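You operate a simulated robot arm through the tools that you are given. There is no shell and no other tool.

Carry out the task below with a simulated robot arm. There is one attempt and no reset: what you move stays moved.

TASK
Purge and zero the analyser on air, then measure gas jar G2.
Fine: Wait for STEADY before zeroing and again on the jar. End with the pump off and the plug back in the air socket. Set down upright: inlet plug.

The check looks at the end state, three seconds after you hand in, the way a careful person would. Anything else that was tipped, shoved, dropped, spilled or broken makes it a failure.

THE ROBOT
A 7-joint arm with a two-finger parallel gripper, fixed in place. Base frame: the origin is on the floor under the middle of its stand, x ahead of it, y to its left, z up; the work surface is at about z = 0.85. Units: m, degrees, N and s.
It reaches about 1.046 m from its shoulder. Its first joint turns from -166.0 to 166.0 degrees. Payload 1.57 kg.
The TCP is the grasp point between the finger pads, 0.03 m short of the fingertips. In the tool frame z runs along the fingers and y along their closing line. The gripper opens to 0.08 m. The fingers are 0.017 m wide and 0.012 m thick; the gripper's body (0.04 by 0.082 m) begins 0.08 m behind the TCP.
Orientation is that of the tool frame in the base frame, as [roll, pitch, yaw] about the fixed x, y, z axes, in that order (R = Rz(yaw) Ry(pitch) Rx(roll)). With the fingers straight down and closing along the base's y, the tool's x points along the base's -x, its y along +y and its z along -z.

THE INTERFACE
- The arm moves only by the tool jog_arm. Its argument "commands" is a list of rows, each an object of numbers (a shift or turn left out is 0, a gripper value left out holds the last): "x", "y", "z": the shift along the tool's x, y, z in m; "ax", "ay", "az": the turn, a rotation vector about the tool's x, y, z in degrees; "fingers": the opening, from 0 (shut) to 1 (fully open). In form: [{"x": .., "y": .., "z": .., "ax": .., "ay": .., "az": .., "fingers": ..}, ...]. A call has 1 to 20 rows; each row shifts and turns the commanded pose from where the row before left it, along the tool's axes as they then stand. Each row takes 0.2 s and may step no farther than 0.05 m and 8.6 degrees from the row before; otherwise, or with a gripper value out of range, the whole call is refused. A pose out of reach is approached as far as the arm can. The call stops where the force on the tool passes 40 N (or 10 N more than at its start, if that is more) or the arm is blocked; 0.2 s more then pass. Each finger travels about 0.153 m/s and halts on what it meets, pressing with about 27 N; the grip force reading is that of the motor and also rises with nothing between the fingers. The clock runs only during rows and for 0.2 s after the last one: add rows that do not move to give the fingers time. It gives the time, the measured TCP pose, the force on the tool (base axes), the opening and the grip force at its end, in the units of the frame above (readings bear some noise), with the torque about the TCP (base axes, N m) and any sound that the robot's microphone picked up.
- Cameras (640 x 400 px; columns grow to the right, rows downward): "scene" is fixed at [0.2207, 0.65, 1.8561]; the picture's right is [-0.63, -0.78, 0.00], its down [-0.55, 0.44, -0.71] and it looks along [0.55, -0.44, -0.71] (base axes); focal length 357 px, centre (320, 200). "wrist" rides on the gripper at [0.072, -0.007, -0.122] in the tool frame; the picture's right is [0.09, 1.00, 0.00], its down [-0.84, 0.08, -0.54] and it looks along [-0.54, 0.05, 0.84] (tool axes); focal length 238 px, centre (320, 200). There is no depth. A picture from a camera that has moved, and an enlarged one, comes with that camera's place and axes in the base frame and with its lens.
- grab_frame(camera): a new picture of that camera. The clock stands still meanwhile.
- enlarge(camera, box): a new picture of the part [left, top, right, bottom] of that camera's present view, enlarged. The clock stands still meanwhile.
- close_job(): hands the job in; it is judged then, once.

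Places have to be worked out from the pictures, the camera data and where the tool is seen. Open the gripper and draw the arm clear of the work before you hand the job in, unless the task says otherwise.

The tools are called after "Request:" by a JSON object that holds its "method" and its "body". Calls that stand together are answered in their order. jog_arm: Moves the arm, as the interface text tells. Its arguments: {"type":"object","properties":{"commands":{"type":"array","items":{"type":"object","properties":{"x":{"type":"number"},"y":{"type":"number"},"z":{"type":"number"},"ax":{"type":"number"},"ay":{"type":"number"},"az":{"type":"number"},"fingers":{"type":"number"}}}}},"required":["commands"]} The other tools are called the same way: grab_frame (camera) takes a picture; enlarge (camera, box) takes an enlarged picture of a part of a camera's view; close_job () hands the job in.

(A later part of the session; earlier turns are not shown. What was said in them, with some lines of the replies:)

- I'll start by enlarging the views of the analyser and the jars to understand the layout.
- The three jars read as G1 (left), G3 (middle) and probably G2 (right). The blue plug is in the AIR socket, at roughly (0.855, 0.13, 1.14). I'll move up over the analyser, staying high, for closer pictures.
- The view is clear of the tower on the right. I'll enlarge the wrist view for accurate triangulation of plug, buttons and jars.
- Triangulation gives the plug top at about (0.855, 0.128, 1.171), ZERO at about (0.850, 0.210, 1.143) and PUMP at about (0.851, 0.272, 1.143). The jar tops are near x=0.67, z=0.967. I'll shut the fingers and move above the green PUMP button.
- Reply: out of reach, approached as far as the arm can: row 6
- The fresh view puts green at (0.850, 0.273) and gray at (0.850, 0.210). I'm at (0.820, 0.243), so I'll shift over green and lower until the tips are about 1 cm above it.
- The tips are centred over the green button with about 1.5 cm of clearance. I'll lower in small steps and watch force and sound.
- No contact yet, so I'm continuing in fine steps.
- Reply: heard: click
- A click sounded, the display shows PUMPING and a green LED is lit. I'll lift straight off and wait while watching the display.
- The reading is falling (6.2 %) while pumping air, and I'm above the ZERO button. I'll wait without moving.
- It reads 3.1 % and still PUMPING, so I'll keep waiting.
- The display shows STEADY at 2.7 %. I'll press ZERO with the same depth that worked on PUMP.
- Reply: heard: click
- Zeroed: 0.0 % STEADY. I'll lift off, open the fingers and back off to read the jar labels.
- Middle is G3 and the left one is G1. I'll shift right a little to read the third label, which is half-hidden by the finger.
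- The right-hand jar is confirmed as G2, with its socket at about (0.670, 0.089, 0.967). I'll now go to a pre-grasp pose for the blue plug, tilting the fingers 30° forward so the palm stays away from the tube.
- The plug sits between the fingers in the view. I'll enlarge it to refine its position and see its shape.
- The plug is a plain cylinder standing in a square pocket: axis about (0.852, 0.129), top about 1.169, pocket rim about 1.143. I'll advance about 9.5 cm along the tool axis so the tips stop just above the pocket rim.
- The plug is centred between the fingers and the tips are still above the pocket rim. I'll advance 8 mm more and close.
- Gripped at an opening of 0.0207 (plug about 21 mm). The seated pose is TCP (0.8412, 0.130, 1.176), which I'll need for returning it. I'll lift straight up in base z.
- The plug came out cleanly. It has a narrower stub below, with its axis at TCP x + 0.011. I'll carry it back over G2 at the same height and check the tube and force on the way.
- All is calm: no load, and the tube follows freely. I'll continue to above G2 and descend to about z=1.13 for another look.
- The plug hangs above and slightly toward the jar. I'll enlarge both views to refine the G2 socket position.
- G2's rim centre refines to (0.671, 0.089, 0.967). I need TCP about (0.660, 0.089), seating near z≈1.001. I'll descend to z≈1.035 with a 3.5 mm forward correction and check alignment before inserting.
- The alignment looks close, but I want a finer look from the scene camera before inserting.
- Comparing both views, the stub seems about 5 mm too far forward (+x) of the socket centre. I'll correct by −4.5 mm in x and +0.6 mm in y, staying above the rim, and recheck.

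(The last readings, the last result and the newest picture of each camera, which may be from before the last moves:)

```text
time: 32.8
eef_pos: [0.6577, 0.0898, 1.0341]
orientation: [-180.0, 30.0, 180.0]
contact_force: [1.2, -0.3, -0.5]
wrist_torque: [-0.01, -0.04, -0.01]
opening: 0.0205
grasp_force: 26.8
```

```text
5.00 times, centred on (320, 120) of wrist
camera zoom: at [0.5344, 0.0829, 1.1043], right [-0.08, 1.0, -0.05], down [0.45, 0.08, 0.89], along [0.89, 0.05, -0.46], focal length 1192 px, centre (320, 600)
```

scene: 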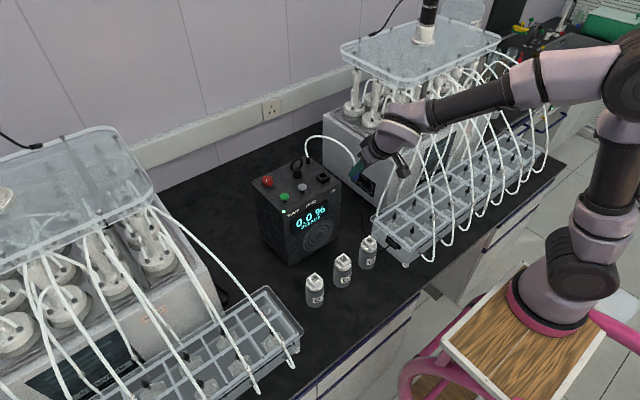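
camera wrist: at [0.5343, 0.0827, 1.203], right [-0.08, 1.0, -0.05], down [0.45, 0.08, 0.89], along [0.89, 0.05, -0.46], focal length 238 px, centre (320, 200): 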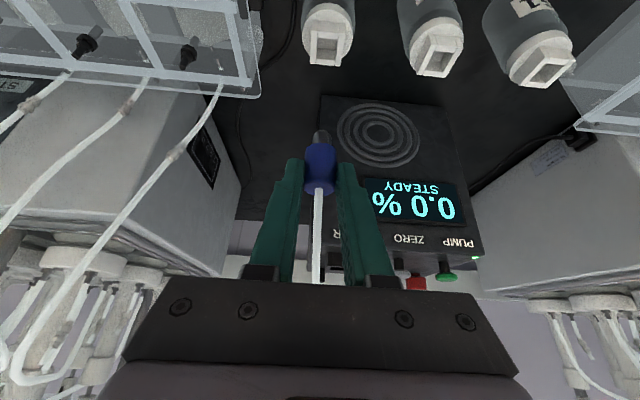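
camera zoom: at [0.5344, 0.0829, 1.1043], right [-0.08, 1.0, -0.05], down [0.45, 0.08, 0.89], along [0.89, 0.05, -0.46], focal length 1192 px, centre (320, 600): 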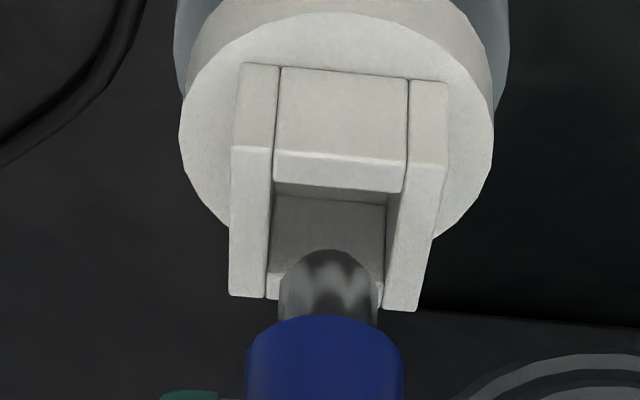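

Now the stub sits over the opening in both views. I'll descend in small steps and watch for contact.

Request:
{"method": "jog_arm", "body": {"commands": [{"x": 0.003, "z": 0.0052}, {"x": 0.003, "z": 0.0052}, {"x": 0.002, "z": 0.00346}, {}]}}

Request:
{"method": "enlarge", "body": {"camera": "scene", "box": [352, 218, 388, 258]}}

Request:
{"method": "enlarge", "body": {"camera": "wrist", "box": [280, 80, 360, 160]}}

```text
time: 33.8
eef_pos: [0.6565, 0.0904, 1.018]
orientation: [-179.9, 30.0, 180.0]
contact_force: [0.6, -0.2, -0.8]
wrist_torque: [-0.03, -0.01, -0.01]
opening: 0.0206
grasp_force: 26.4
```

```text
10.00 times, centred on (370, 238) of scene
camera zoom: at [0.2207, 0.65, 1.8561], right [-0.63, -0.78, 0.0], down [-0.55, 0.44, -0.71], along [0.55, -0.44, -0.71], focal length 3571 px, centre (-180, -180)
```

zoom: 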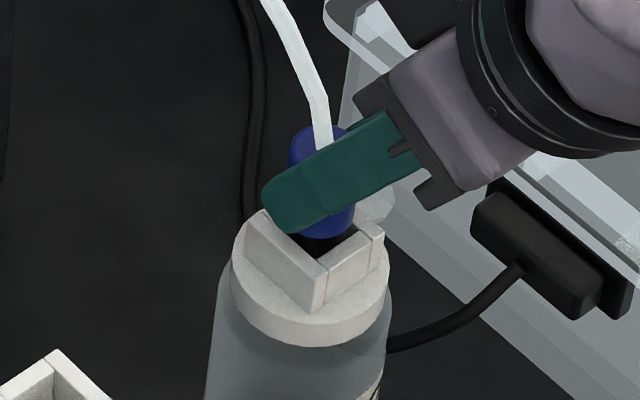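

```text
5.00 times, centred on (320, 120) of wrist
camera zoom: at [0.5337, 0.0826, 1.0878], right [-0.08, 1.0, -0.05], down [0.45, 0.08, 0.89], along [0.89, 0.05, -0.46], focal length 1192 px, centre (320, 600)
```

zoom: 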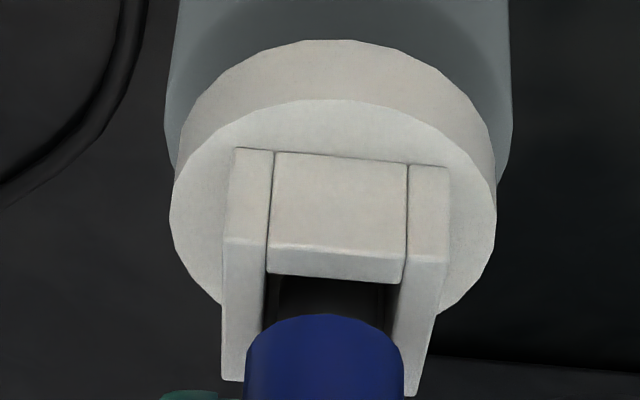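

The stub is inside the socket with no contact force. Continuing down in finer steps.

Request:
{"method": "jog_arm", "body": {"commands": [{"x": 0.002, "z": 0.00346}, {"x": 0.002, "z": 0.00346}, {"x": 0.0015, "z": 0.0026}]}}

Request:
{"method": "enlarge", "body": {"camera": "scene", "box": [352, 218, 388, 258]}}

Request:
{"method": "enlarge", "body": {"camera": "wrist", "box": [280, 80, 360, 160]}}

```text
time: 34.6
eef_pos: [0.6576, 0.089, 1.0086]
orientation: [-179.9, 30.2, 179.8]
contact_force: [-0.3, -1.4, 17.9]
wrist_torque: [-0.1, -0.25, -0.01]
opening: 0.0207
grasp_force: 27.2
```

```text
10.00 times, centred on (370, 238) of scene
camera zoom: at [0.2207, 0.65, 1.8561], right [-0.63, -0.78, 0.0], down [-0.55, 0.44, -0.71], along [0.55, -0.44, -0.71], focal length 3571 px, centre (-180, -180)
```

zoom: 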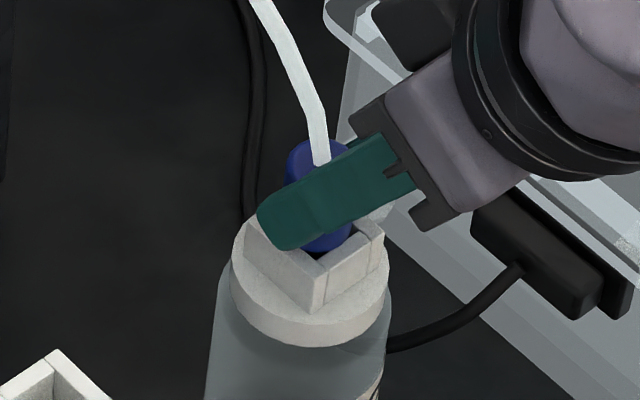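

```text
5.00 times, centred on (320, 120) of wrist
camera zoom: at [0.534, 0.0827, 1.0778], right [-0.08, 1.0, -0.05], down [0.45, 0.08, 0.89], along [0.89, 0.05, -0.46], focal length 1192 px, centre (320, 600)
```

zoom: 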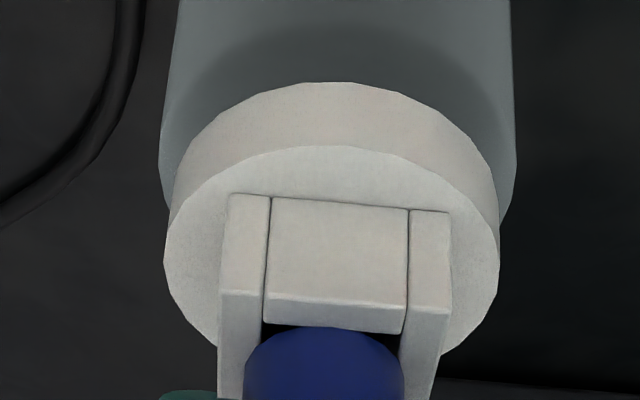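

There's a contact reaction of 18 N at z=1.0086, near the expected seated height. I'll check the display and relieve the push slightly.

Request:
{"method": "jog_arm", "body": {"commands": [{"x": -0.0005, "z": -0.00087}, {}]}}

Request:
{"method": "enlarge", "body": {"camera": "scene", "box": [240, 150, 400, 290]}}

Request:
{"method": "enlarge", "body": {"camera": "wrist", "box": [240, 80, 400, 240]}}

```text
time: 35.2
eef_pos: [0.6558, 0.09, 1.009]
orientation: [-179.9, 30.0, 180.0]
contact_force: [3.9, -1.0, 11.8]
wrist_torque: [-0.09, -0.38, -0.03]
opening: 0.0207
grasp_force: 27.0
```

```text
2.86 times, centred on (320, 220) of scene
camera zoom: at [0.2207, 0.65, 1.8561], right [-0.63, -0.78, 0.0], down [-0.55, 0.44, -0.71], along [0.55, -0.44, -0.71], focal length 1020 px, centre (320, 143)
```

zoom: 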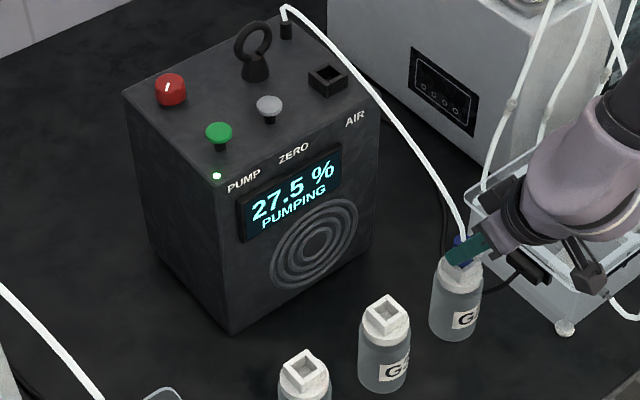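

```text
2.50 times, centred on (320, 160) of wrist
camera zoom: at [0.5338, 0.0827, 1.0782], right [-0.08, 1.0, -0.05], down [0.45, 0.08, 0.89], along [0.89, 0.05, -0.46], focal length 596 px, centre (320, 300)
```

zoom: 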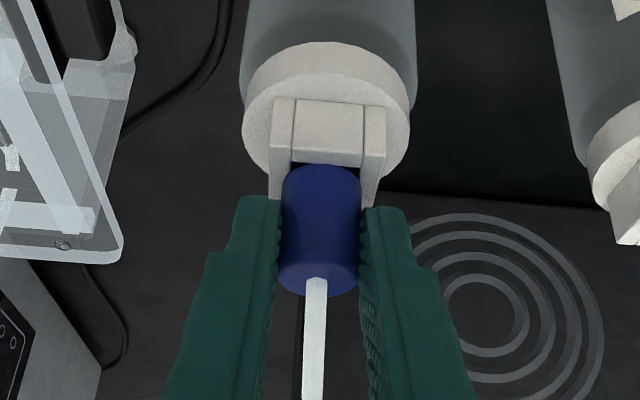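

The display shows 27.5 % PUMPING, so the plug is recognised in G2. I'll ease the push by another millimetre and hold still until STEADY.

Request:
{"method": "jog_arm", "body": {"commands": [{"x": -0.0005, "z": -0.00087}, {}, {}, {}, {}, {}, {}, {}, {}, {}, {}, {}, {}, {}, {}]}}

Request:
{"method": "enlarge", "body": {"camera": "scene", "box": [240, 150, 400, 290]}}

```text
time: 38.4
eef_pos: [0.6571, 0.0903, 1.0085]
orientation: [-179.9, 30.0, -180.0]
contact_force: [0.4, 0.4, -0.3]
wrist_torque: [-0.04, -0.01, 0.02]
opening: 0.0207
grasp_force: 27.1
```

```text
2.86 times, centred on (320, 220) of scene
camera zoom: at [0.2207, 0.65, 1.8561], right [-0.63, -0.78, 0.0], down [-0.55, 0.44, -0.71], along [0.55, -0.44, -0.71], focal length 1020 px, centre (320, 143)
```

zoom: 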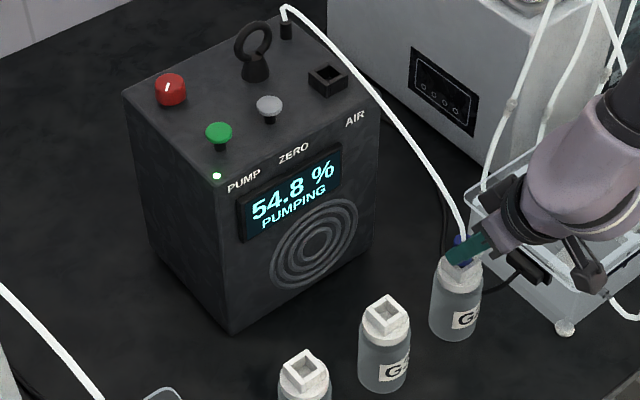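

The contact force is now about zero and the reading is rising: 54.8 %, PUMPING. I'll keep holding still.

Request:
{"method": "jog_arm", "body": {"commands": [{}, {}, {}, {}, {}, {}, {}, {}, {}, {}, {}, {}, {}, {}, {}, {}, {}, {}, {}, {}]}}

Request:
{"method": "enlarge", "body": {"camera": "scene", "box": [240, 150, 400, 290]}}

```text
time: 42.6
eef_pos: [0.6564, 0.0891, 1.0092]
orientation: [179.9, 30.1, -180.0]
contact_force: [-0.2, 0.2, -0.3]
wrist_torque: [0.01, -0.03, -0.01]
opening: 0.0211
grasp_force: 26.7
```

```text
2.86 times, centred on (320, 220) of scene
camera zoom: at [0.2207, 0.65, 1.8561], right [-0.63, -0.78, 0.0], down [-0.55, 0.44, -0.71], along [0.55, -0.44, -0.71], focal length 1020 px, centre (320, 143)
```

zoom: 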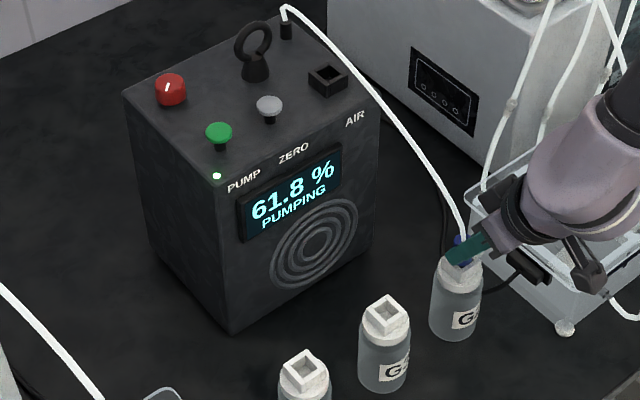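

It's at 61.8 % and levelling off but not yet STEADY, so I'll wait longer.

Request:
{"method": "jog_arm", "body": {"commands": [{}, {}, {}, {}, {}, {}, {}, {}, {}, {}, {}, {}, {}, {}, {}, {}, {}, {}, {}, {}]}}

Request:
{"method": "enlarge", "body": {"camera": "scene", "box": [240, 150, 400, 290]}}

```text
time: 46.8
eef_pos: [0.6576, 0.0897, 1.0082]
orientation: [180.0, 30.0, 179.9]
contact_force: [0.0, -0.2, 0.7]
wrist_torque: [0.0, 0.0, -0.02]
opening: 0.0208
grasp_force: 27.0
```

```text
2.86 times, centred on (320, 220) of scene
camera zoom: at [0.2207, 0.65, 1.8561], right [-0.63, -0.78, 0.0], down [-0.55, 0.44, -0.71], along [0.55, -0.44, -0.71], focal length 1020 px, centre (320, 143)
```

zoom: 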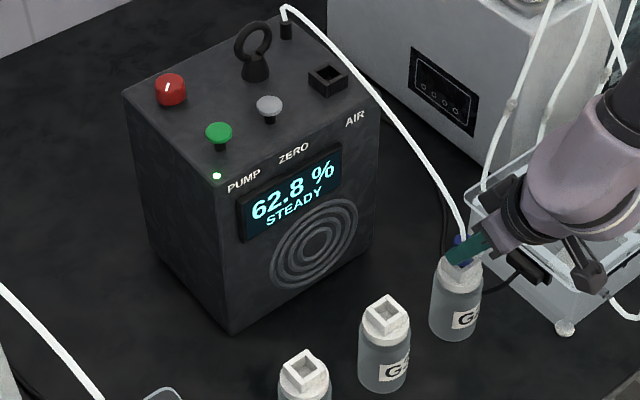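

STEADY at 62.8 % on G2. I want the pump off while this reading is held. The plug stands by itself in the socket, so I'll wait a second, release it gently, back off along the finger axis and check that it stays upright.

Request:
{"method": "jog_arm", "body": {"commands": [{}, {}, {}, {}, {"fingers": 0.4}, {"fingers": 0.65}, {}, {}]}}

Request:
{"method": "enlarge", "body": {"camera": "scene", "box": [250, 160, 410, 290]}}

Request:
{"method": "enlarge", "body": {"camera": "wrist", "box": [240, 80, 400, 240]}}

```text
time: 48.6
eef_pos: [0.6575, 0.0884, 1.0093]
orientation: [-180.0, 30.0, -180.0]
contact_force: [0.0, 0.6, 0.9]
wrist_torque: [0.02, 0.04, -0.01]
opening: 0.0521
grasp_force: 0.1
```

```text
3.08 times, centred on (330, 225) of scene
camera zoom: at [0.2207, 0.65, 1.8561], right [-0.63, -0.78, 0.0], down [-0.55, 0.44, -0.71], along [0.55, -0.44, -0.71], focal length 1099 px, centre (289, 123)
```

zoom: 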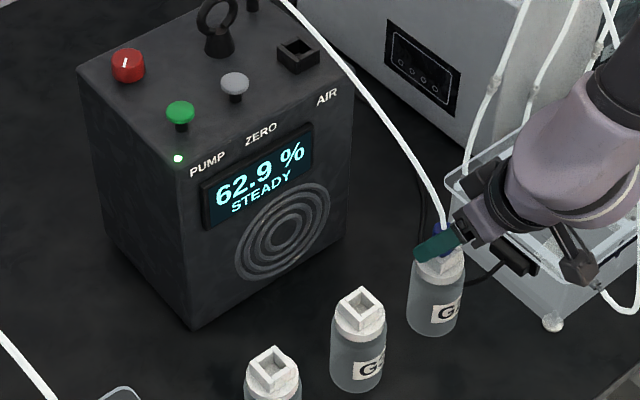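

```text
2.50 times, centred on (320, 160) of wrist
camera zoom: at [0.5338, 0.0826, 1.0791], right [-0.08, 1.0, -0.05], down [0.45, 0.08, 0.89], along [0.89, 0.05, -0.46], focal length 596 px, centre (320, 300)
```

zoom: 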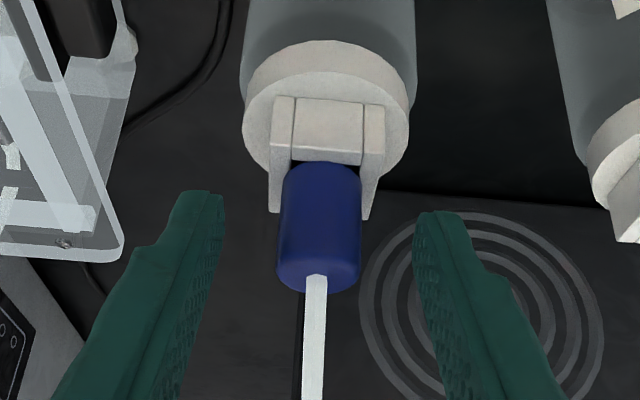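

The plug stands upright by itself in G2 and the display still says STEADY, 62.9 %. I'll retract along the finger axis, rise, straighten the tool and go to above PUMP, keeping clear of the tube.

Request:
{"method": "jog_arm", "body": {"commands": [{"z": -0.02}, {"z": -0.04}, {"z": -0.045}, {"z": -0.045}, {"y": 0.04, "z": -0.02}, {"y": 0.045, "z": -0.02}, {"y": 0.045, "ay": 7.5}, {"y": 0.045, "ay": 7.5}, {"ay": 7.5, "fingers": 0}, {"ay": 7.5}, {}]}}

Request:
{"method": "grab_frame", "body": {"camera": "scene"}}

Request:
{"method": "grab_frame", "body": {"camera": "wrist"}}

```text
time: 51.0
eef_pos: [0.5611, 0.2641, 1.1735]
orientation: [-179.8, -0.1, -180.0]
contact_force: [0.3, 0.6, 0.2]
wrist_torque: [0.03, 0.0, -0.03]
opening: 0.0002
grasp_force: 21.1
```

```text
taken
```

scene: 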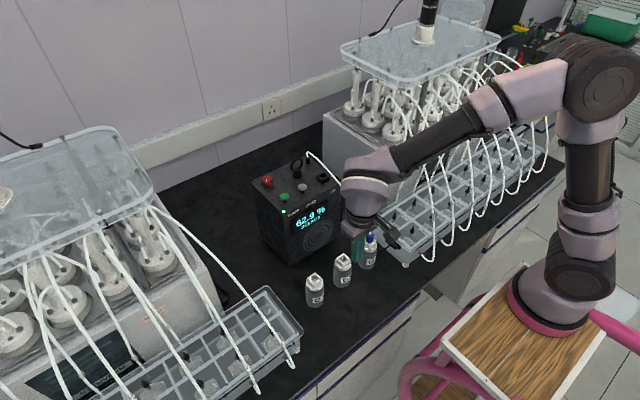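

```text
taken
camera wrist: at [0.4893, 0.2578, 1.2964], right [-0.09, 1.0, 0.0], down [0.84, 0.08, 0.54], along [0.54, 0.05, -0.84], focal length 238 px, centre (320, 200)
```

wrist: 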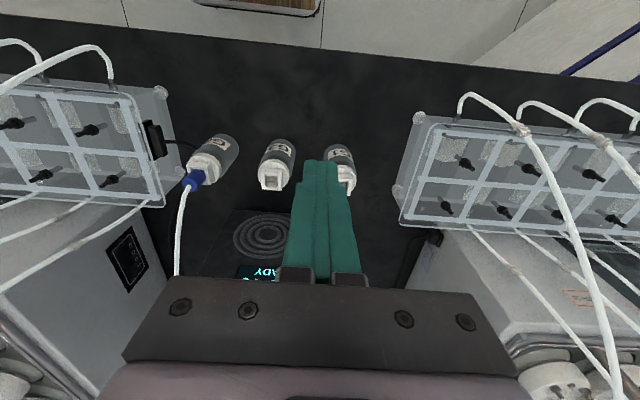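

The plug and jar are standing undisturbed. I'll move up and forward to above the PUMP button.

Request:
{"method": "jog_arm", "body": {"commands": [{"z": -0.035}, {"z": -0.03}, {"x": -0.048, "y": 0.0045}, {"x": -0.048, "y": 0.0045}, {"x": -0.048}, {"x": -0.048}, {"x": -0.048}, {"x": -0.048}, {"z": 0.03}, {"z": 0.025}, {}]}}

Request:
{"method": "grab_frame", "body": {"camera": "wrist"}}

Request:
{"method": "enlarge", "body": {"camera": "scene", "box": [240, 130, 400, 290]}}

```text
time: 53.4
eef_pos: [0.85, 0.2726, 1.1834]
orientation: [180.0, 0.0, -180.0]
contact_force: [1.0, 0.2, 0.1]
wrist_torque: [0.0, 0.03, -0.01]
opening: 0.0
grasp_force: 21.1
```

```text
taken
camera wrist: at [0.7783, 0.2672, 1.3062], right [-0.09, 1.0, 0.0], down [0.84, 0.08, 0.54], along [0.54, 0.05, -0.84], focal length 238 px, centre (320, 200)
```

wrist: 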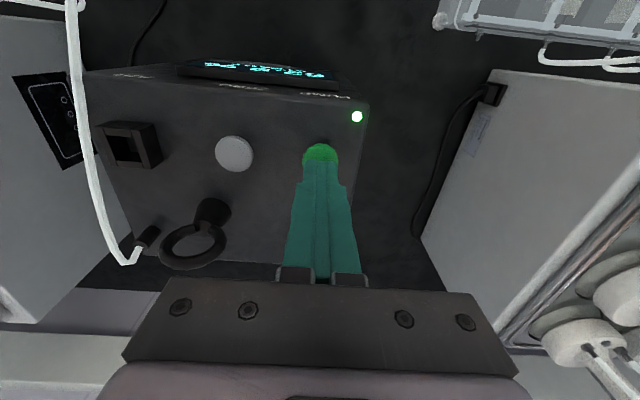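

```text
2.50 times, centred on (320, 210) of scene
camera zoom: at [0.2207, 0.65, 1.8561], right [-0.63, -0.78, 0.0], down [-0.55, 0.44, -0.71], along [0.55, -0.44, -0.71], focal length 893 px, centre (320, 175)
```

zoom: 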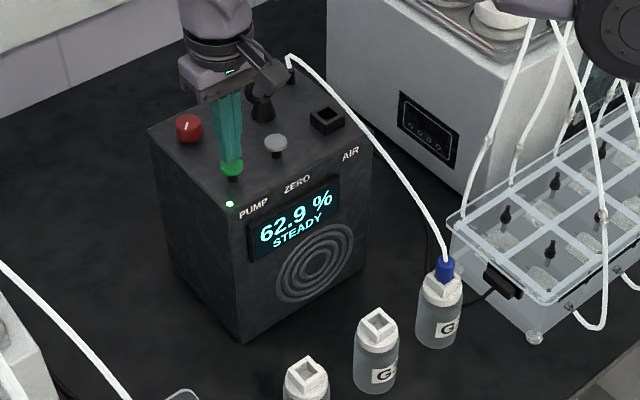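

I'm right over PUMP with the display at 62.9 % STEADY. I'll press to the same depth as before (TCP ≈1.165).

Request:
{"method": "jog_arm", "body": {"commands": [{"z": 0.01}, {"z": 0.003}, {"z": 0.003}, {"z": 0.0025}]}}

Request:
{"method": "enlarge", "body": {"camera": "scene", "box": [240, 150, 340, 250]}}

```text
time: 54.4
eef_pos: [0.8509, 0.2736, 1.1649]
orientation: [180.0, 0.0, -180.0]
contact_force: [1.6, 1.0, 2.2]
wrist_torque: [0.04, -0.04, 0.04]
opening: 0.0
grasp_force: 20.6
heard: click
```

```text
4.00 times, centred on (290, 200) of scene
camera zoom: at [0.2207, 0.65, 1.8561], right [-0.63, -0.78, 0.0], down [-0.55, 0.44, -0.71], along [0.55, -0.44, -0.71], focal length 1428 px, centre (440, 200)
```

zoom: 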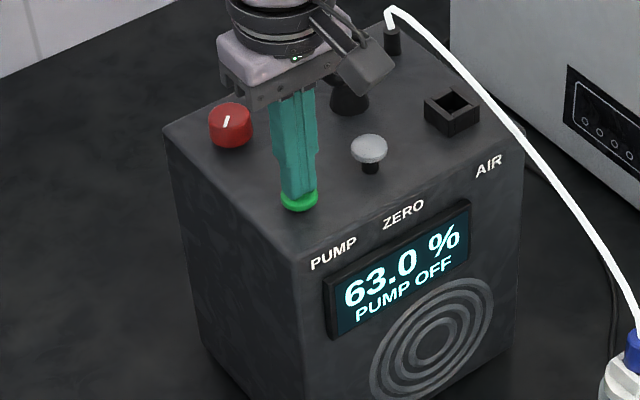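

Click heard: PUMP OFF with 63.0 % held. I'll lift off, back away and return to a pre-grasp pose at the plug in G2.

Request:
{"method": "jog_arm", "body": {"commands": [{"z": -0.01}, {"z": -0.03}, {"z": -0.025}, {"x": 0.048}, {"x": 0.048}, {"x": 0.048}, {"x": 0.048}, {"x": 0.048}, {"x": 0.048}, {"ay": -7.5, "fingers": 0.65}, {"ay": -7.5}, {"ay": -7.5}, {"ay": -7.5}, {"y": -0.0459}, {"y": -0.0459}, {"y": -0.0459}, {"y": -0.0459}, {}]}}

Request:
{"method": "grab_frame", "body": {"camera": "wrist"}}

Request:
{"method": "enlarge", "body": {"camera": "scene", "box": [240, 130, 420, 290]}}

```text
time: 58.2
eef_pos: [0.562, 0.0887, 1.2306]
orientation: [179.8, 30.0, 180.0]
contact_force: [0.4, 0.8, 0.3]
wrist_torque: [-0.04, 0.01, -0.02]
opening: 0.0521
grasp_force: 0.1
```

```text
taken
camera wrist: at [0.4391, 0.0819, 1.3006], right [-0.08, 1.0, -0.05], down [0.45, 0.08, 0.89], along [0.89, 0.05, -0.46], focal length 238 px, centre (320, 200)
```

wrist: 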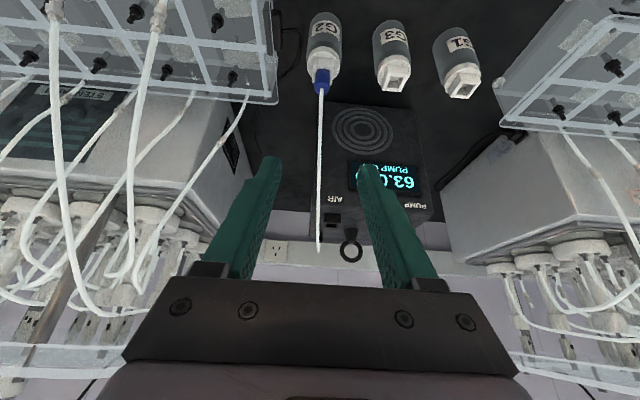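

```text
2.50 times, centred on (330, 210) of scene
camera zoom: at [0.2207, 0.65, 1.8561], right [-0.63, -0.78, 0.0], down [-0.55, 0.44, -0.71], along [0.55, -0.44, -0.71], focal length 893 px, centre (295, 175)
```

zoom: 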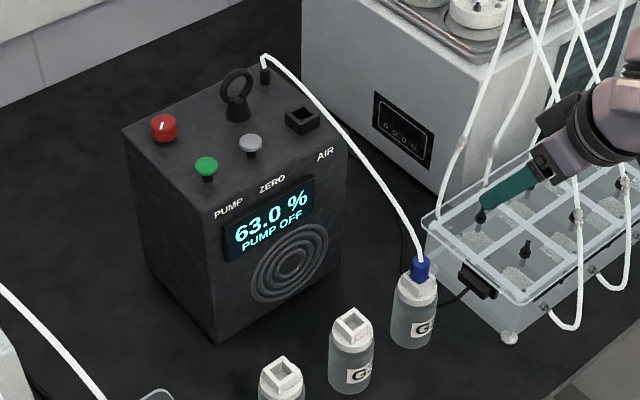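

The display holds 63.0 % PUMP OFF, and the plug still stands in G2. I'll move to pre-grasp and advance along the finger axis to just short of the plug.

Request:
{"method": "jog_arm", "body": {"commands": [{"x": 0.0096, "z": 0.0366}, {"x": 0.0096, "z": 0.0366}, {"x": 0.0096, "z": 0.0366}, {"z": 0.03}, {"z": 0.03}, {"z": 0.03}, {}]}}

Request:
{"method": "enlarge", "body": {"camera": "wrist", "box": [220, 60, 420, 240]}}

Request:
{"method": "enlarge", "body": {"camera": "scene", "box": [340, 200, 420, 280]}}

```text
time: 59.8
eef_pos: [0.6367, 0.0905, 1.0428]
orientation: [179.9, 30.0, -180.0]
contact_force: [-0.3, -0.4, 0.7]
wrist_torque: [0.01, 0.0, -0.01]
opening: 0.0523
grasp_force: 0.0
```

```text
2.22 times, centred on (320, 150) of wrist
camera zoom: at [0.5138, 0.0833, 1.1127], right [-0.08, 1.0, -0.05], down [0.45, 0.08, 0.89], along [0.89, 0.05, -0.46], focal length 530 px, centre (320, 311)
```

zoom: 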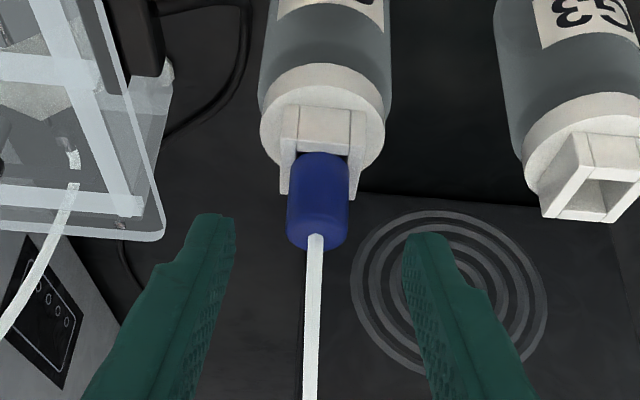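

```text
5.00 times, centred on (380, 240) of scene
camera zoom: at [0.2207, 0.65, 1.8561], right [-0.63, -0.78, 0.0], down [-0.55, 0.44, -0.71], along [0.55, -0.44, -0.71], focal length 1785 px, centre (20, 0)
```

zoom: 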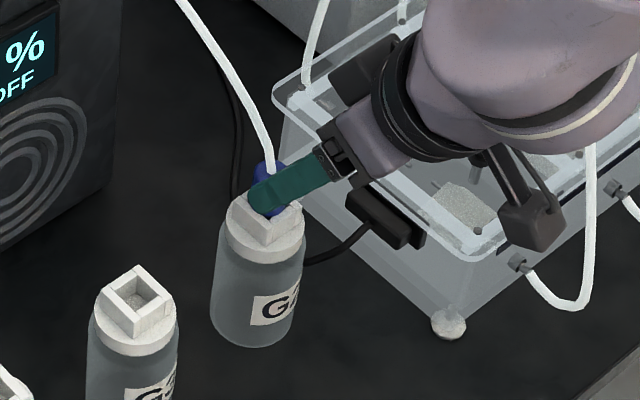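

The plug is centred between the fingers. I'll advance the last 4 cm and close the grip.

Request:
{"method": "jog_arm", "body": {"commands": [{"z": 0.02}, {"z": 0.015}, {"z": 0.005}, {}, {"fingers": 0}, {}, {}]}}

Request:
{"method": "enlarge", "body": {"camera": "wrist", "box": [240, 80, 400, 240]}}

Request:
{"method": "enlarge", "body": {"camera": "scene", "box": [340, 200, 420, 280]}}

```text
time: 61.4
eef_pos: [0.6567, 0.0902, 1.0083]
orientation: [179.9, 29.9, -180.0]
contact_force: [0.6, 0.3, 0.1]
wrist_torque: [0.04, 0.01, -0.01]
opening: 0.0209
grasp_force: 26.8
```

```text
2.50 times, centred on (320, 160) of wrist
camera zoom: at [0.5342, 0.0835, 1.078], right [-0.08, 1.0, -0.05], down [0.45, 0.08, 0.89], along [0.89, 0.05, -0.46], focal length 596 px, centre (320, 300)
```

zoom: 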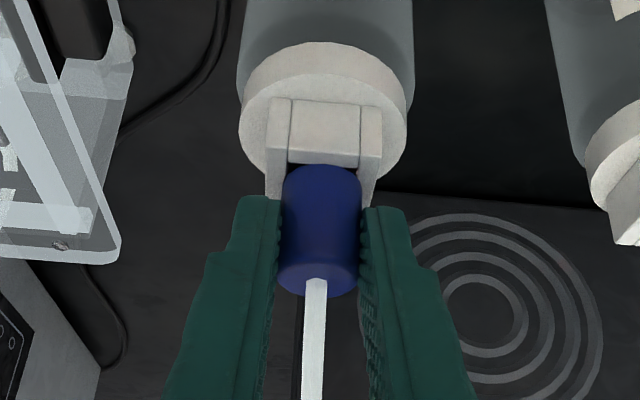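

```text
5.00 times, centred on (380, 240) of scene
camera zoom: at [0.2207, 0.65, 1.8561], right [-0.63, -0.78, 0.0], down [-0.55, 0.44, -0.71], along [0.55, -0.44, -0.71], focal length 1785 px, centre (20, 0)
```

zoom: 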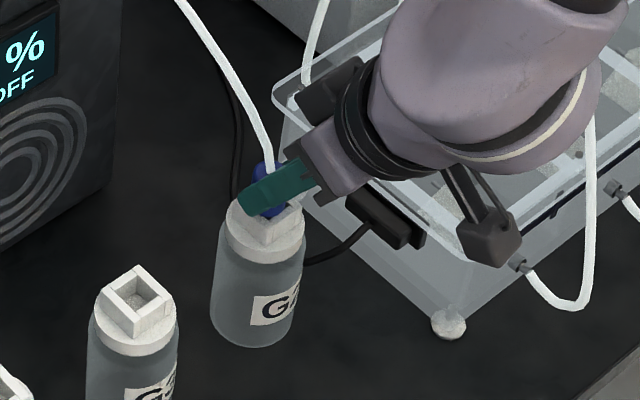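

Gripped again (0.0209). I'll lift straight up slowly and verify that the jar stays on the table.

Request:
{"method": "jog_arm", "body": {"commands": [{"x": -0.004, "z": -0.00693}, {"x": -0.005, "z": -0.00866}, {"x": -0.006, "z": -0.0104}, {"x": -0.01, "z": -0.0173}, {"x": -0.01, "z": -0.0173}, {}]}}

Request:
{"method": "enlarge", "body": {"camera": "wrist", "box": [220, 20, 420, 220]}}

Request:
{"method": "enlarge", "body": {"camera": "scene", "box": [330, 180, 420, 280]}}

```text
time: 62.8
eef_pos: [0.6568, 0.0895, 1.0782]
orientation: [180.0, 30.0, 179.9]
contact_force: [-0.3, -0.1, -0.5]
wrist_torque: [-0.02, 0.0, 0.0]
opening: 0.0206
grasp_force: 27.1
```

```text
2.00 times, centred on (320, 120) of wrist
camera zoom: at [0.5338, 0.0823, 1.1485], right [-0.08, 1.0, -0.05], down [0.45, 0.08, 0.89], along [0.89, 0.05, -0.46], focal length 477 px, centre (320, 360)
```

zoom: 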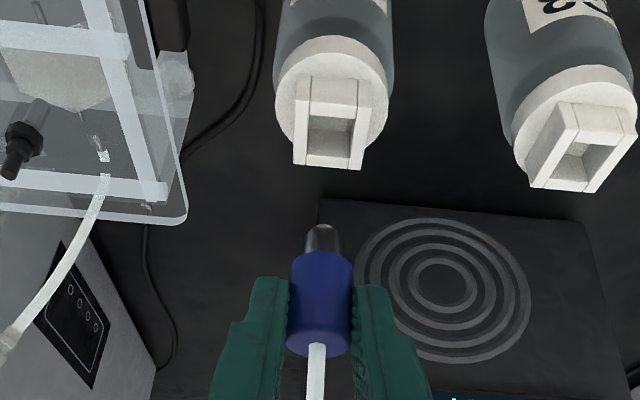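

```text
4.00 times, centred on (375, 230) of scene
camera zoom: at [0.2207, 0.65, 1.8561], right [-0.63, -0.78, 0.0], down [-0.55, 0.44, -0.71], along [0.55, -0.44, -0.71], focal length 1428 px, centre (100, 80)
```

zoom: 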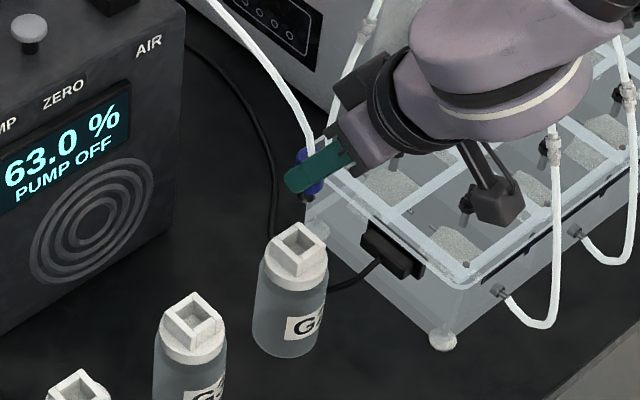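

The plug is out and G2 hasn't moved. I'll rise to z≈1.232 and carry the plug back to above the AIR socket.

Request:
{"method": "jog_arm", "body": {"commands": [{"x": -0.01925, "z": -0.0333}, {"x": -0.01925, "z": -0.0333}, {"x": -0.01925, "z": -0.0333}, {"x": -0.01925, "z": -0.0333}, {"x": -0.03194, "z": 0.01844, "y": 0.0081}, {"x": -0.03194, "z": 0.01844, "y": 0.0081}, {"x": -0.03194, "z": 0.01844, "y": 0.0081}, {"x": -0.03194, "z": 0.01844, "y": 0.0081}, {"x": -0.03194, "z": 0.01844, "y": 0.0081}, {}]}}

Request:
{"method": "enlarge", "body": {"camera": "wrist", "box": [220, 60, 420, 260]}}

Request:
{"method": "enlarge", "body": {"camera": "scene", "box": [260, 110, 360, 200]}}

```text
time: 65.0
eef_pos: [0.8402, 0.1315, 1.2312]
orientation: [180.0, 30.0, -180.0]
contact_force: [0.1, 1.0, -0.2]
wrist_torque: [0.02, 0.0, -0.01]
opening: 0.0206
grasp_force: 27.3
```

```text
2.00 times, centred on (320, 160) of wrist
camera zoom: at [0.7174, 0.1232, 1.3011], right [-0.08, 1.0, -0.05], down [0.45, 0.08, 0.89], along [0.89, 0.05, -0.46], focal length 477 px, centre (320, 280)
```

zoom: 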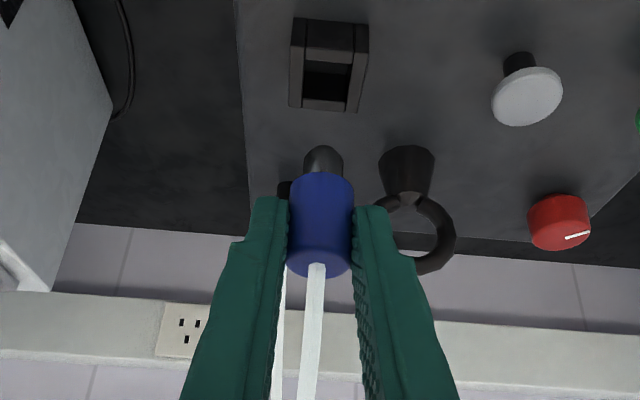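

```text
4.44 times, centred on (310, 155) of scene
camera zoom: at [0.2207, 0.65, 1.8561], right [-0.63, -0.78, 0.0], down [-0.55, 0.44, -0.71], along [0.55, -0.44, -0.71], focal length 1587 px, centre (364, 400)
```

zoom: 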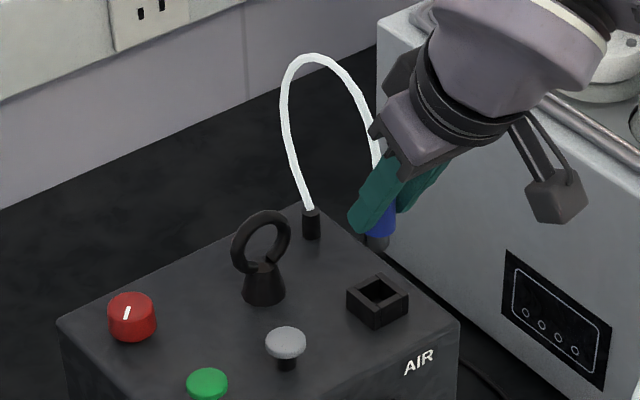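

I'm slightly off the original lift-out spot (about 1 mm in x and y), so I'll correct that while lowering to about 1 cm above the socket and then check alignment closely.

Request:
{"method": "jog_arm", "body": {"commands": [{"x": 0.00723, "z": 0.01372, "y": -0.0013}, {"x": 0.00723, "z": 0.01372}, {}, {}]}}

Request:
{"method": "enlarge", "body": {"camera": "wrist", "box": [280, 80, 360, 160]}}

Request:
{"method": "enlarge", "body": {"camera": "scene", "box": [305, 155, 345, 195]}}

```text
time: 66.0
eef_pos: [0.8418, 0.1293, 1.2017]
orientation: [179.9, 30.0, 179.9]
contact_force: [0.2, -0.2, 0.1]
wrist_torque: [0.0, 0.01, -0.03]
opening: 0.0207
grasp_force: 27.0
```

```text
5.00 times, centred on (320, 120) of wrist
camera zoom: at [0.7185, 0.1218, 1.2704], right [-0.08, 1.0, -0.05], down [0.45, 0.08, 0.89], along [0.89, 0.05, -0.46], focal length 1192 px, centre (320, 600)
```

zoom: 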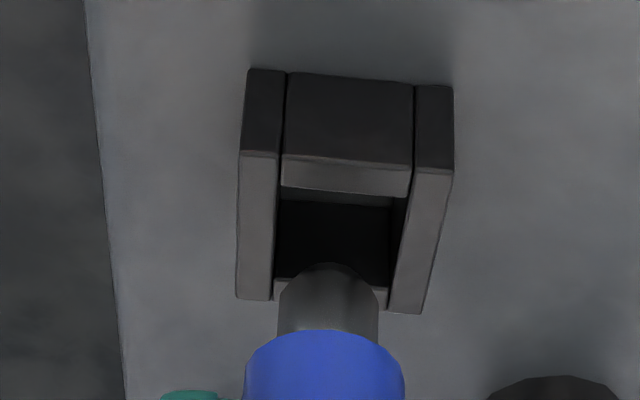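

```text
10.00 times, centred on (325, 175) of scene
camera zoom: at [0.2207, 0.65, 1.8561], right [-0.63, -0.78, 0.0], down [-0.55, 0.44, -0.71], along [0.55, -0.44, -0.71], focal length 3571 px, centre (270, 450)
```

zoom: 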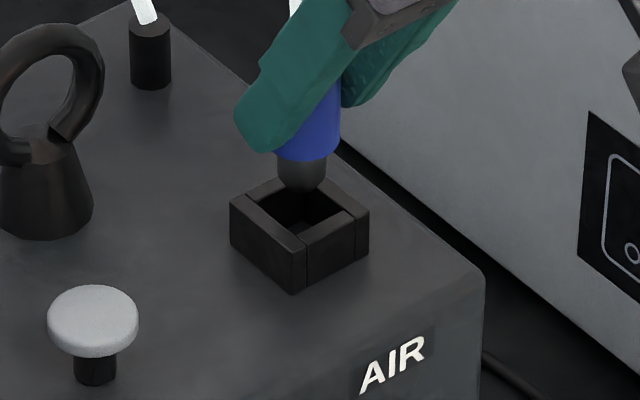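

The stub lines up with the AIR socket in both views, apart from about 1 mm in y. I'll correct that and lower into the socket, watching force.

Request:
{"method": "jog_arm", "body": {"commands": [{"x": 0.003, "z": 0.0052, "y": 0.0008}, {"x": 0.003, "z": 0.0052}, {"x": 0.002, "z": 0.00346}, {}]}}

Request:
{"method": "enlarge", "body": {"camera": "wrist", "box": [280, 80, 360, 160]}}

Request:
{"method": "enlarge", "body": {"camera": "scene", "box": [305, 155, 345, 195]}}

```text
time: 67.0
eef_pos: [0.8427, 0.1296, 1.1845]
orientation: [179.9, 30.0, -179.9]
contact_force: [0.2, 0.8, 1.0]
wrist_torque: [-0.03, -0.03, 0.01]
opening: 0.0209
grasp_force: 26.8
```

```text
5.00 times, centred on (320, 120) of wrist
camera zoom: at [0.719, 0.1228, 1.2544], right [-0.08, 1.0, -0.05], down [0.45, 0.08, 0.89], along [0.89, 0.05, -0.46], focal length 1192 px, centre (320, 600)
```

zoom: 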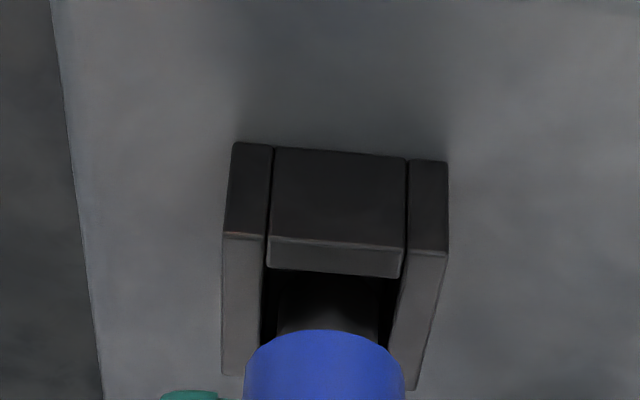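

```text
10.00 times, centred on (325, 175) of scene
camera zoom: at [0.2207, 0.65, 1.8561], right [-0.63, -0.78, 0.0], down [-0.55, 0.44, -0.71], along [0.55, -0.44, -0.71], focal length 3571 px, centre (270, 450)
```

zoom: 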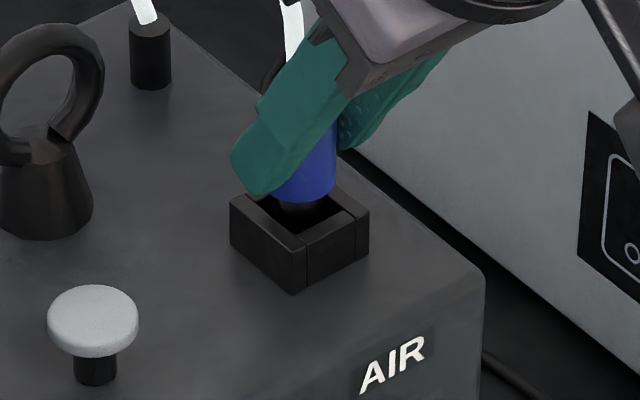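

The stub is inside the AIR socket with no contact force. I'll continue in 3 mm and then 2 mm steps until it seats.

Request:
{"method": "jog_arm", "body": {"commands": [{"x": 0.0015, "z": 0.0026}, {"x": 0.0015, "z": 0.0026}, {"x": 0.001, "z": 0.00173}]}}

Request:
{"method": "enlarge", "body": {"camera": "wrist", "box": [280, 80, 360, 160]}}

Request:
{"method": "enlarge", "body": {"camera": "scene", "box": [305, 155, 345, 195]}}

```text
time: 67.8
eef_pos: [0.8426, 0.1299, 1.1767]
orientation: [-180.0, 30.1, 180.0]
contact_force: [-0.2, -0.8, 0.4]
wrist_torque: [0.0, -0.01, -0.03]
opening: 0.0208
grasp_force: 27.2
```

```text
5.00 times, centred on (320, 120) of wrist
camera zoom: at [0.719, 0.1232, 1.2466], right [-0.08, 1.0, -0.05], down [0.45, 0.08, 0.89], along [0.89, 0.05, -0.46], focal length 1192 px, centre (320, 600)
```

zoom: 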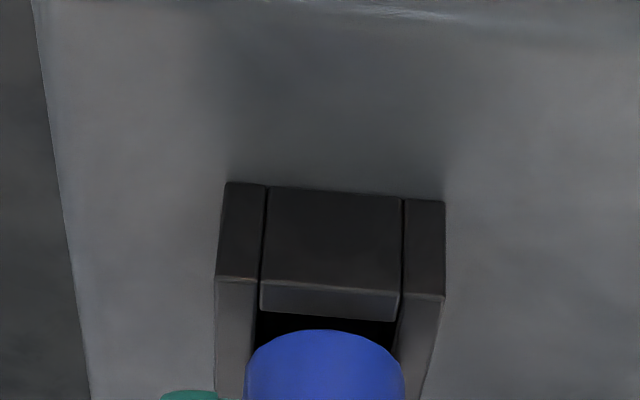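

```text
10.00 times, centred on (325, 175) of scene
camera zoom: at [0.2207, 0.65, 1.8561], right [-0.63, -0.78, 0.0], down [-0.55, 0.44, -0.71], along [0.55, -0.44, -0.71], focal length 3571 px, centre (270, 450)
```

zoom: 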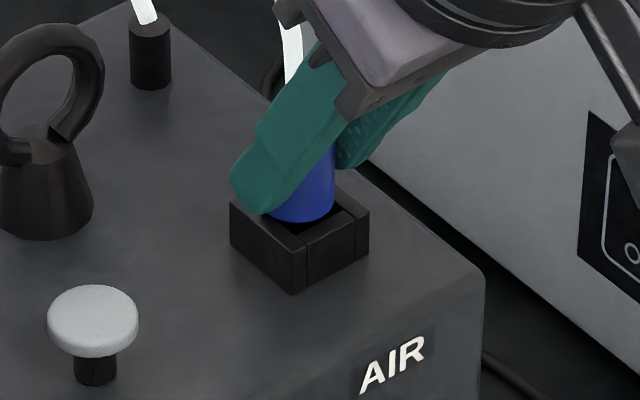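

About 2.5 mm to go by the visual comparison, so I'm lowering in 1 mm steps.

Request:
{"method": "jog_arm", "body": {"commands": [{"x": 0.0006, "z": 0.00104}, {"x": 0.0005, "z": 0.00087}, {"x": 0.0003, "z": 0.00052}]}}

Request:
{"method": "enlarge", "body": {"camera": "wrist", "box": [280, 80, 360, 160]}}

```text
time: 68.6
eef_pos: [0.8416, 0.1305, 1.1739]
orientation: [-180.0, 30.0, 180.0]
contact_force: [-0.9, 0.5, 0.0]
wrist_torque: [0.01, -0.03, 0.01]
opening: 0.0207
grasp_force: 26.8
```

```text
5.00 times, centred on (320, 120) of wrist
camera zoom: at [0.719, 0.1232, 1.2442], right [-0.08, 1.0, -0.05], down [0.45, 0.08, 0.89], along [0.89, 0.05, -0.46], focal length 1192 px, centre (320, 600)
```

zoom: 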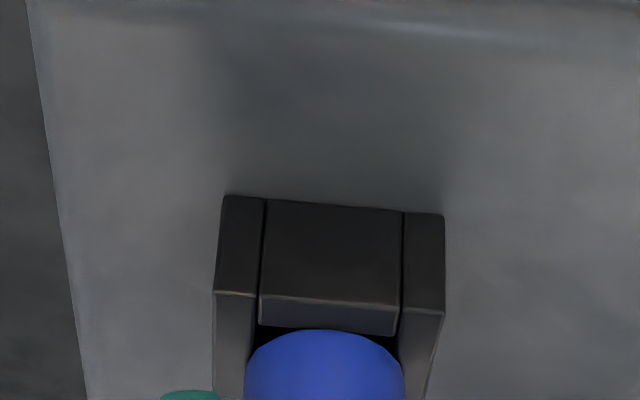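

Still no reaction, and the relation is nearly that of the original seated state, with under about 1 mm left. Two more half-millimetre steps.

Request:
{"method": "jog_arm", "body": {"commands": [{"x": 0.00025, "z": 0.00043}, {"x": 0.00025, "z": 0.00043}, {}]}}

Request:
{"method": "enlarge", "body": {"camera": "wrist", "box": [240, 80, 400, 240]}}

Request:
{"method": "enlarge", "body": {"camera": "scene", "box": [305, 155, 345, 195]}}

```text
time: 69.4
eef_pos: [0.8421, 0.1311, 1.1741]
orientation: [-180.0, 30.0, -180.0]
contact_force: [-0.9, 0.0, 4.3]
wrist_torque: [0.0, 0.01, -0.01]
opening: 0.0206
grasp_force: 27.1
```

```text
2.50 times, centred on (320, 160) of wrist
camera zoom: at [0.7193, 0.123, 1.2434], right [-0.08, 1.0, -0.05], down [0.45, 0.08, 0.89], along [0.89, 0.05, -0.46], focal length 596 px, centre (320, 300)
```

zoom: 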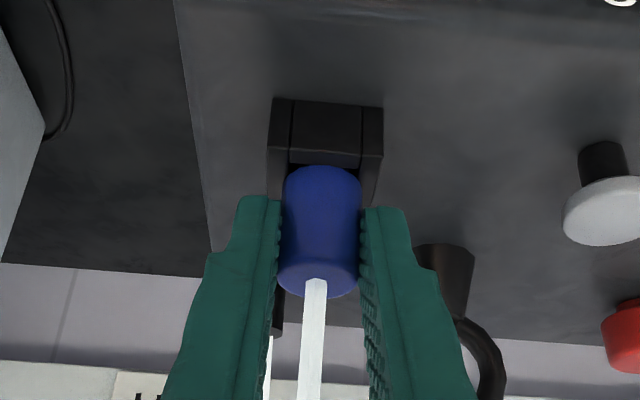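

```text
10.00 times, centred on (325, 175) of scene
camera zoom: at [0.2207, 0.65, 1.8561], right [-0.63, -0.78, 0.0], down [-0.55, 0.44, -0.71], along [0.55, -0.44, -0.71], focal length 3571 px, centre (270, 450)
```

zoom: 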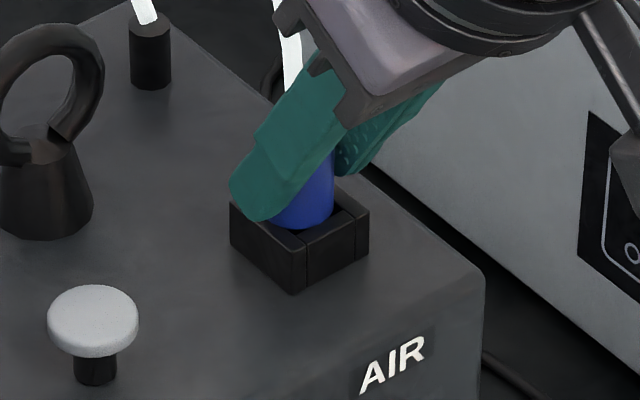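

Seating contact of 4.3 N, with the plug at the same depth as at the start. I'll relieve half a millimetre, open the fingers and check that the plug stands upright.

Request:
{"method": "jog_arm", "body": {"commands": [{"x": -0.00025, "z": -0.00043}, {"fingers": 0.4}, {"fingers": 0.65}, {}, {}]}}

Request:
{"method": "enlarge", "body": {"camera": "wrist", "box": [240, 80, 400, 240]}}

Request:
{"method": "enlarge", "body": {"camera": "scene", "box": [295, 145, 355, 205]}}

```text
time: 70.6
eef_pos: [0.8421, 0.1305, 1.1742]
orientation: [-179.9, 30.1, 180.0]
contact_force: [-0.3, 0.5, 0.0]
wrist_torque: [0.03, -0.01, 0.0]
opening: 0.0519
grasp_force: 0.0
```

```text
2.50 times, centred on (320, 160) of wrist
camera zoom: at [0.7193, 0.1232, 1.2436], right [-0.08, 1.0, -0.05], down [0.45, 0.08, 0.89], along [0.89, 0.05, -0.46], focal length 596 px, centre (320, 300)
```

zoom: 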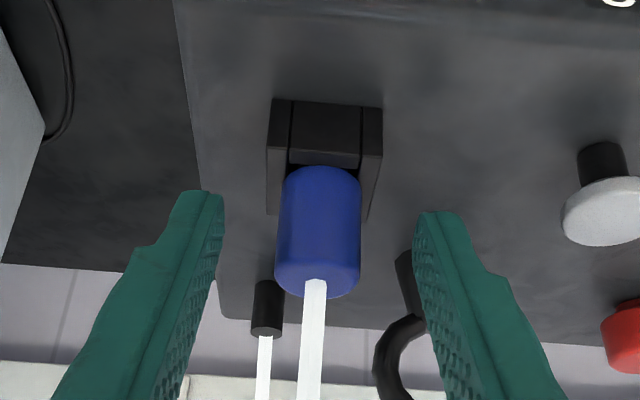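

```text
6.67 times, centred on (325, 175) of scene
camera zoom: at [0.2207, 0.65, 1.8561], right [-0.63, -0.78, 0.0], down [-0.55, 0.44, -0.71], along [0.55, -0.44, -0.71], focal length 2380 px, centre (287, 367)
```

zoom: 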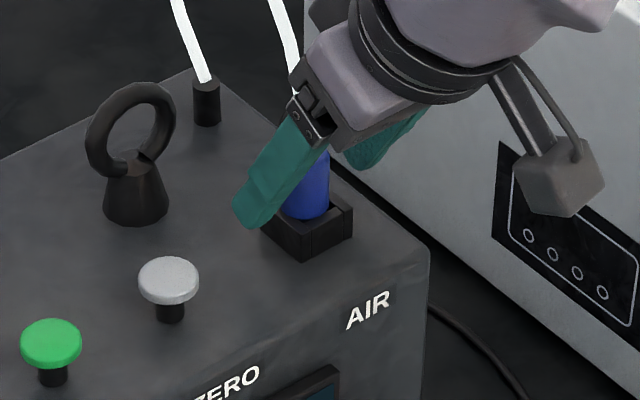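

The plug stands seated and upright in AIR at the same height as at the start. I'll retract along the finger axis and draw the arm well clear.

Request:
{"method": "jog_arm", "body": {"commands": [{"z": -0.02}, {"z": -0.035}, {"z": -0.045}, {"z": -0.045}, {"z": -0.045}, {"x": 0.03, "z": -0.025}, {"x": 0.03, "z": -0.025}, {"x": 0.03, "z": -0.025}, {"ay": 7.5, "x": 0.02}, {"ay": 7.5}, {"ay": 7.5}, {"ay": 7.5}, {"fingers": 1}, {}]}}

Request:
{"method": "grab_frame", "body": {"camera": "scene"}}

Request:
{"method": "enlarge", "body": {"camera": "scene", "box": [240, 130, 360, 250]}}

Request:
{"method": "enlarge", "body": {"camera": "scene", "box": [290, 145, 350, 205]}}

Request:
{"method": "grab_frame", "body": {"camera": "wrist"}}

```text
time: 73.6
eef_pos: [0.6143, 0.1306, 1.3488]
orientation: [-180.0, 0.0, -179.8]
contact_force: [-0.5, -0.6, 0.4]
wrist_torque: [0.01, 0.0, 0.01]
opening: 0.0802
grasp_force: 0.0
```

```text
taken
```

scene: 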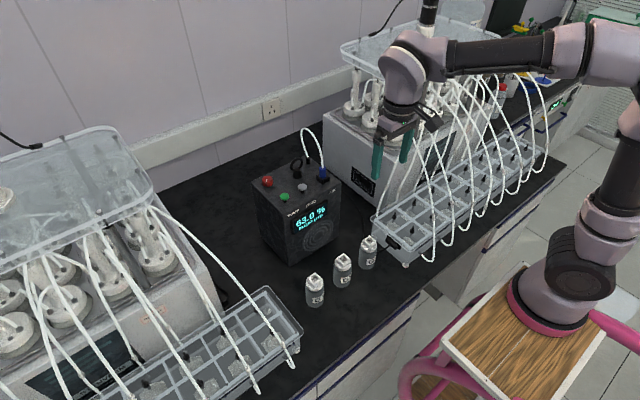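

```text
3.33 times, centred on (300, 190) of scene
camera zoom: at [0.2207, 0.65, 1.8561], right [-0.63, -0.78, 0.0], down [-0.55, 0.44, -0.71], along [0.55, -0.44, -0.71], focal length 1190 px, centre (387, 233)
```

zoom: 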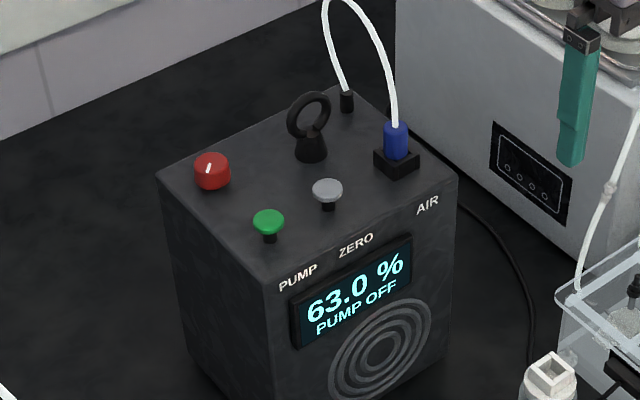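

```text
6.67 times, centred on (320, 175) of scene
camera zoom: at [0.2207, 0.65, 1.8561], right [-0.63, -0.78, 0.0], down [-0.55, 0.44, -0.71], along [0.55, -0.44, -0.71], focal length 2380 px, centre (320, 367)
```

zoom: 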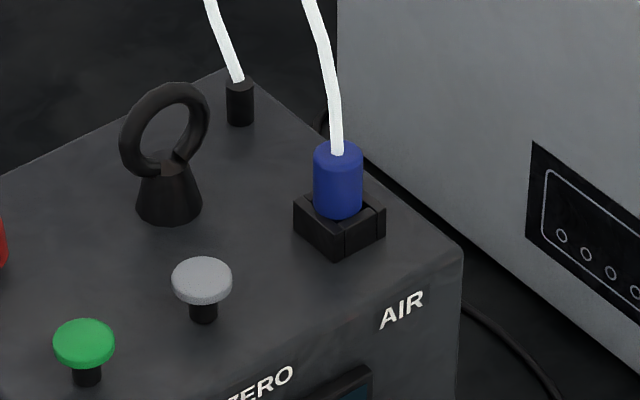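

```text
taken
camera wrist: at [0.5424, 0.1231, 1.4707], right [-0.09, 1.0, 0.0], down [0.84, 0.08, 0.54], along [0.54, 0.05, -0.84], focal length 238 px, centre (320, 200)
```

wrist: 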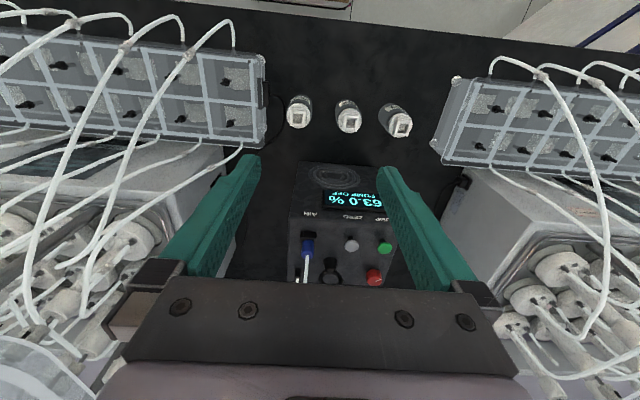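

The plug is upright and fully seated in AIR. The display shows PUMP OFF with 63.0 % held, the jars are in place, and the gripper is open and clear, so I'm handing in.

Request:
{"method": "close_job", "body": {}}

```text
The job is handed in.
```

The analyser was purged and zeroed on air, and G2 was then measured at about 63 %.

- **Zero:** I ran the pump with the plug in the air socket until the display read STEADY at 2.7 %, then pressed ZERO. It went to 0.0 % STEADY.
- **G2:** I moved the plug to G2 and held it there until STEADY at 62.8 %. I then released the plug in the jar and switched the pump off. The display read 63.0 % as it stopped.
- **End state:** The pump is off, and the plug is back upright and fully seated in the air socket. The display still holds 63.0 % PUMP OFF.

I switched the pump off before moving the plug back so the G2 reading would stay on the display. G2 looked unmoved after I lifted the plug out of it. In the final pictures all the jars are standing and nothing was knocked or spilled. The gripper is open and the arm is clear of the work.
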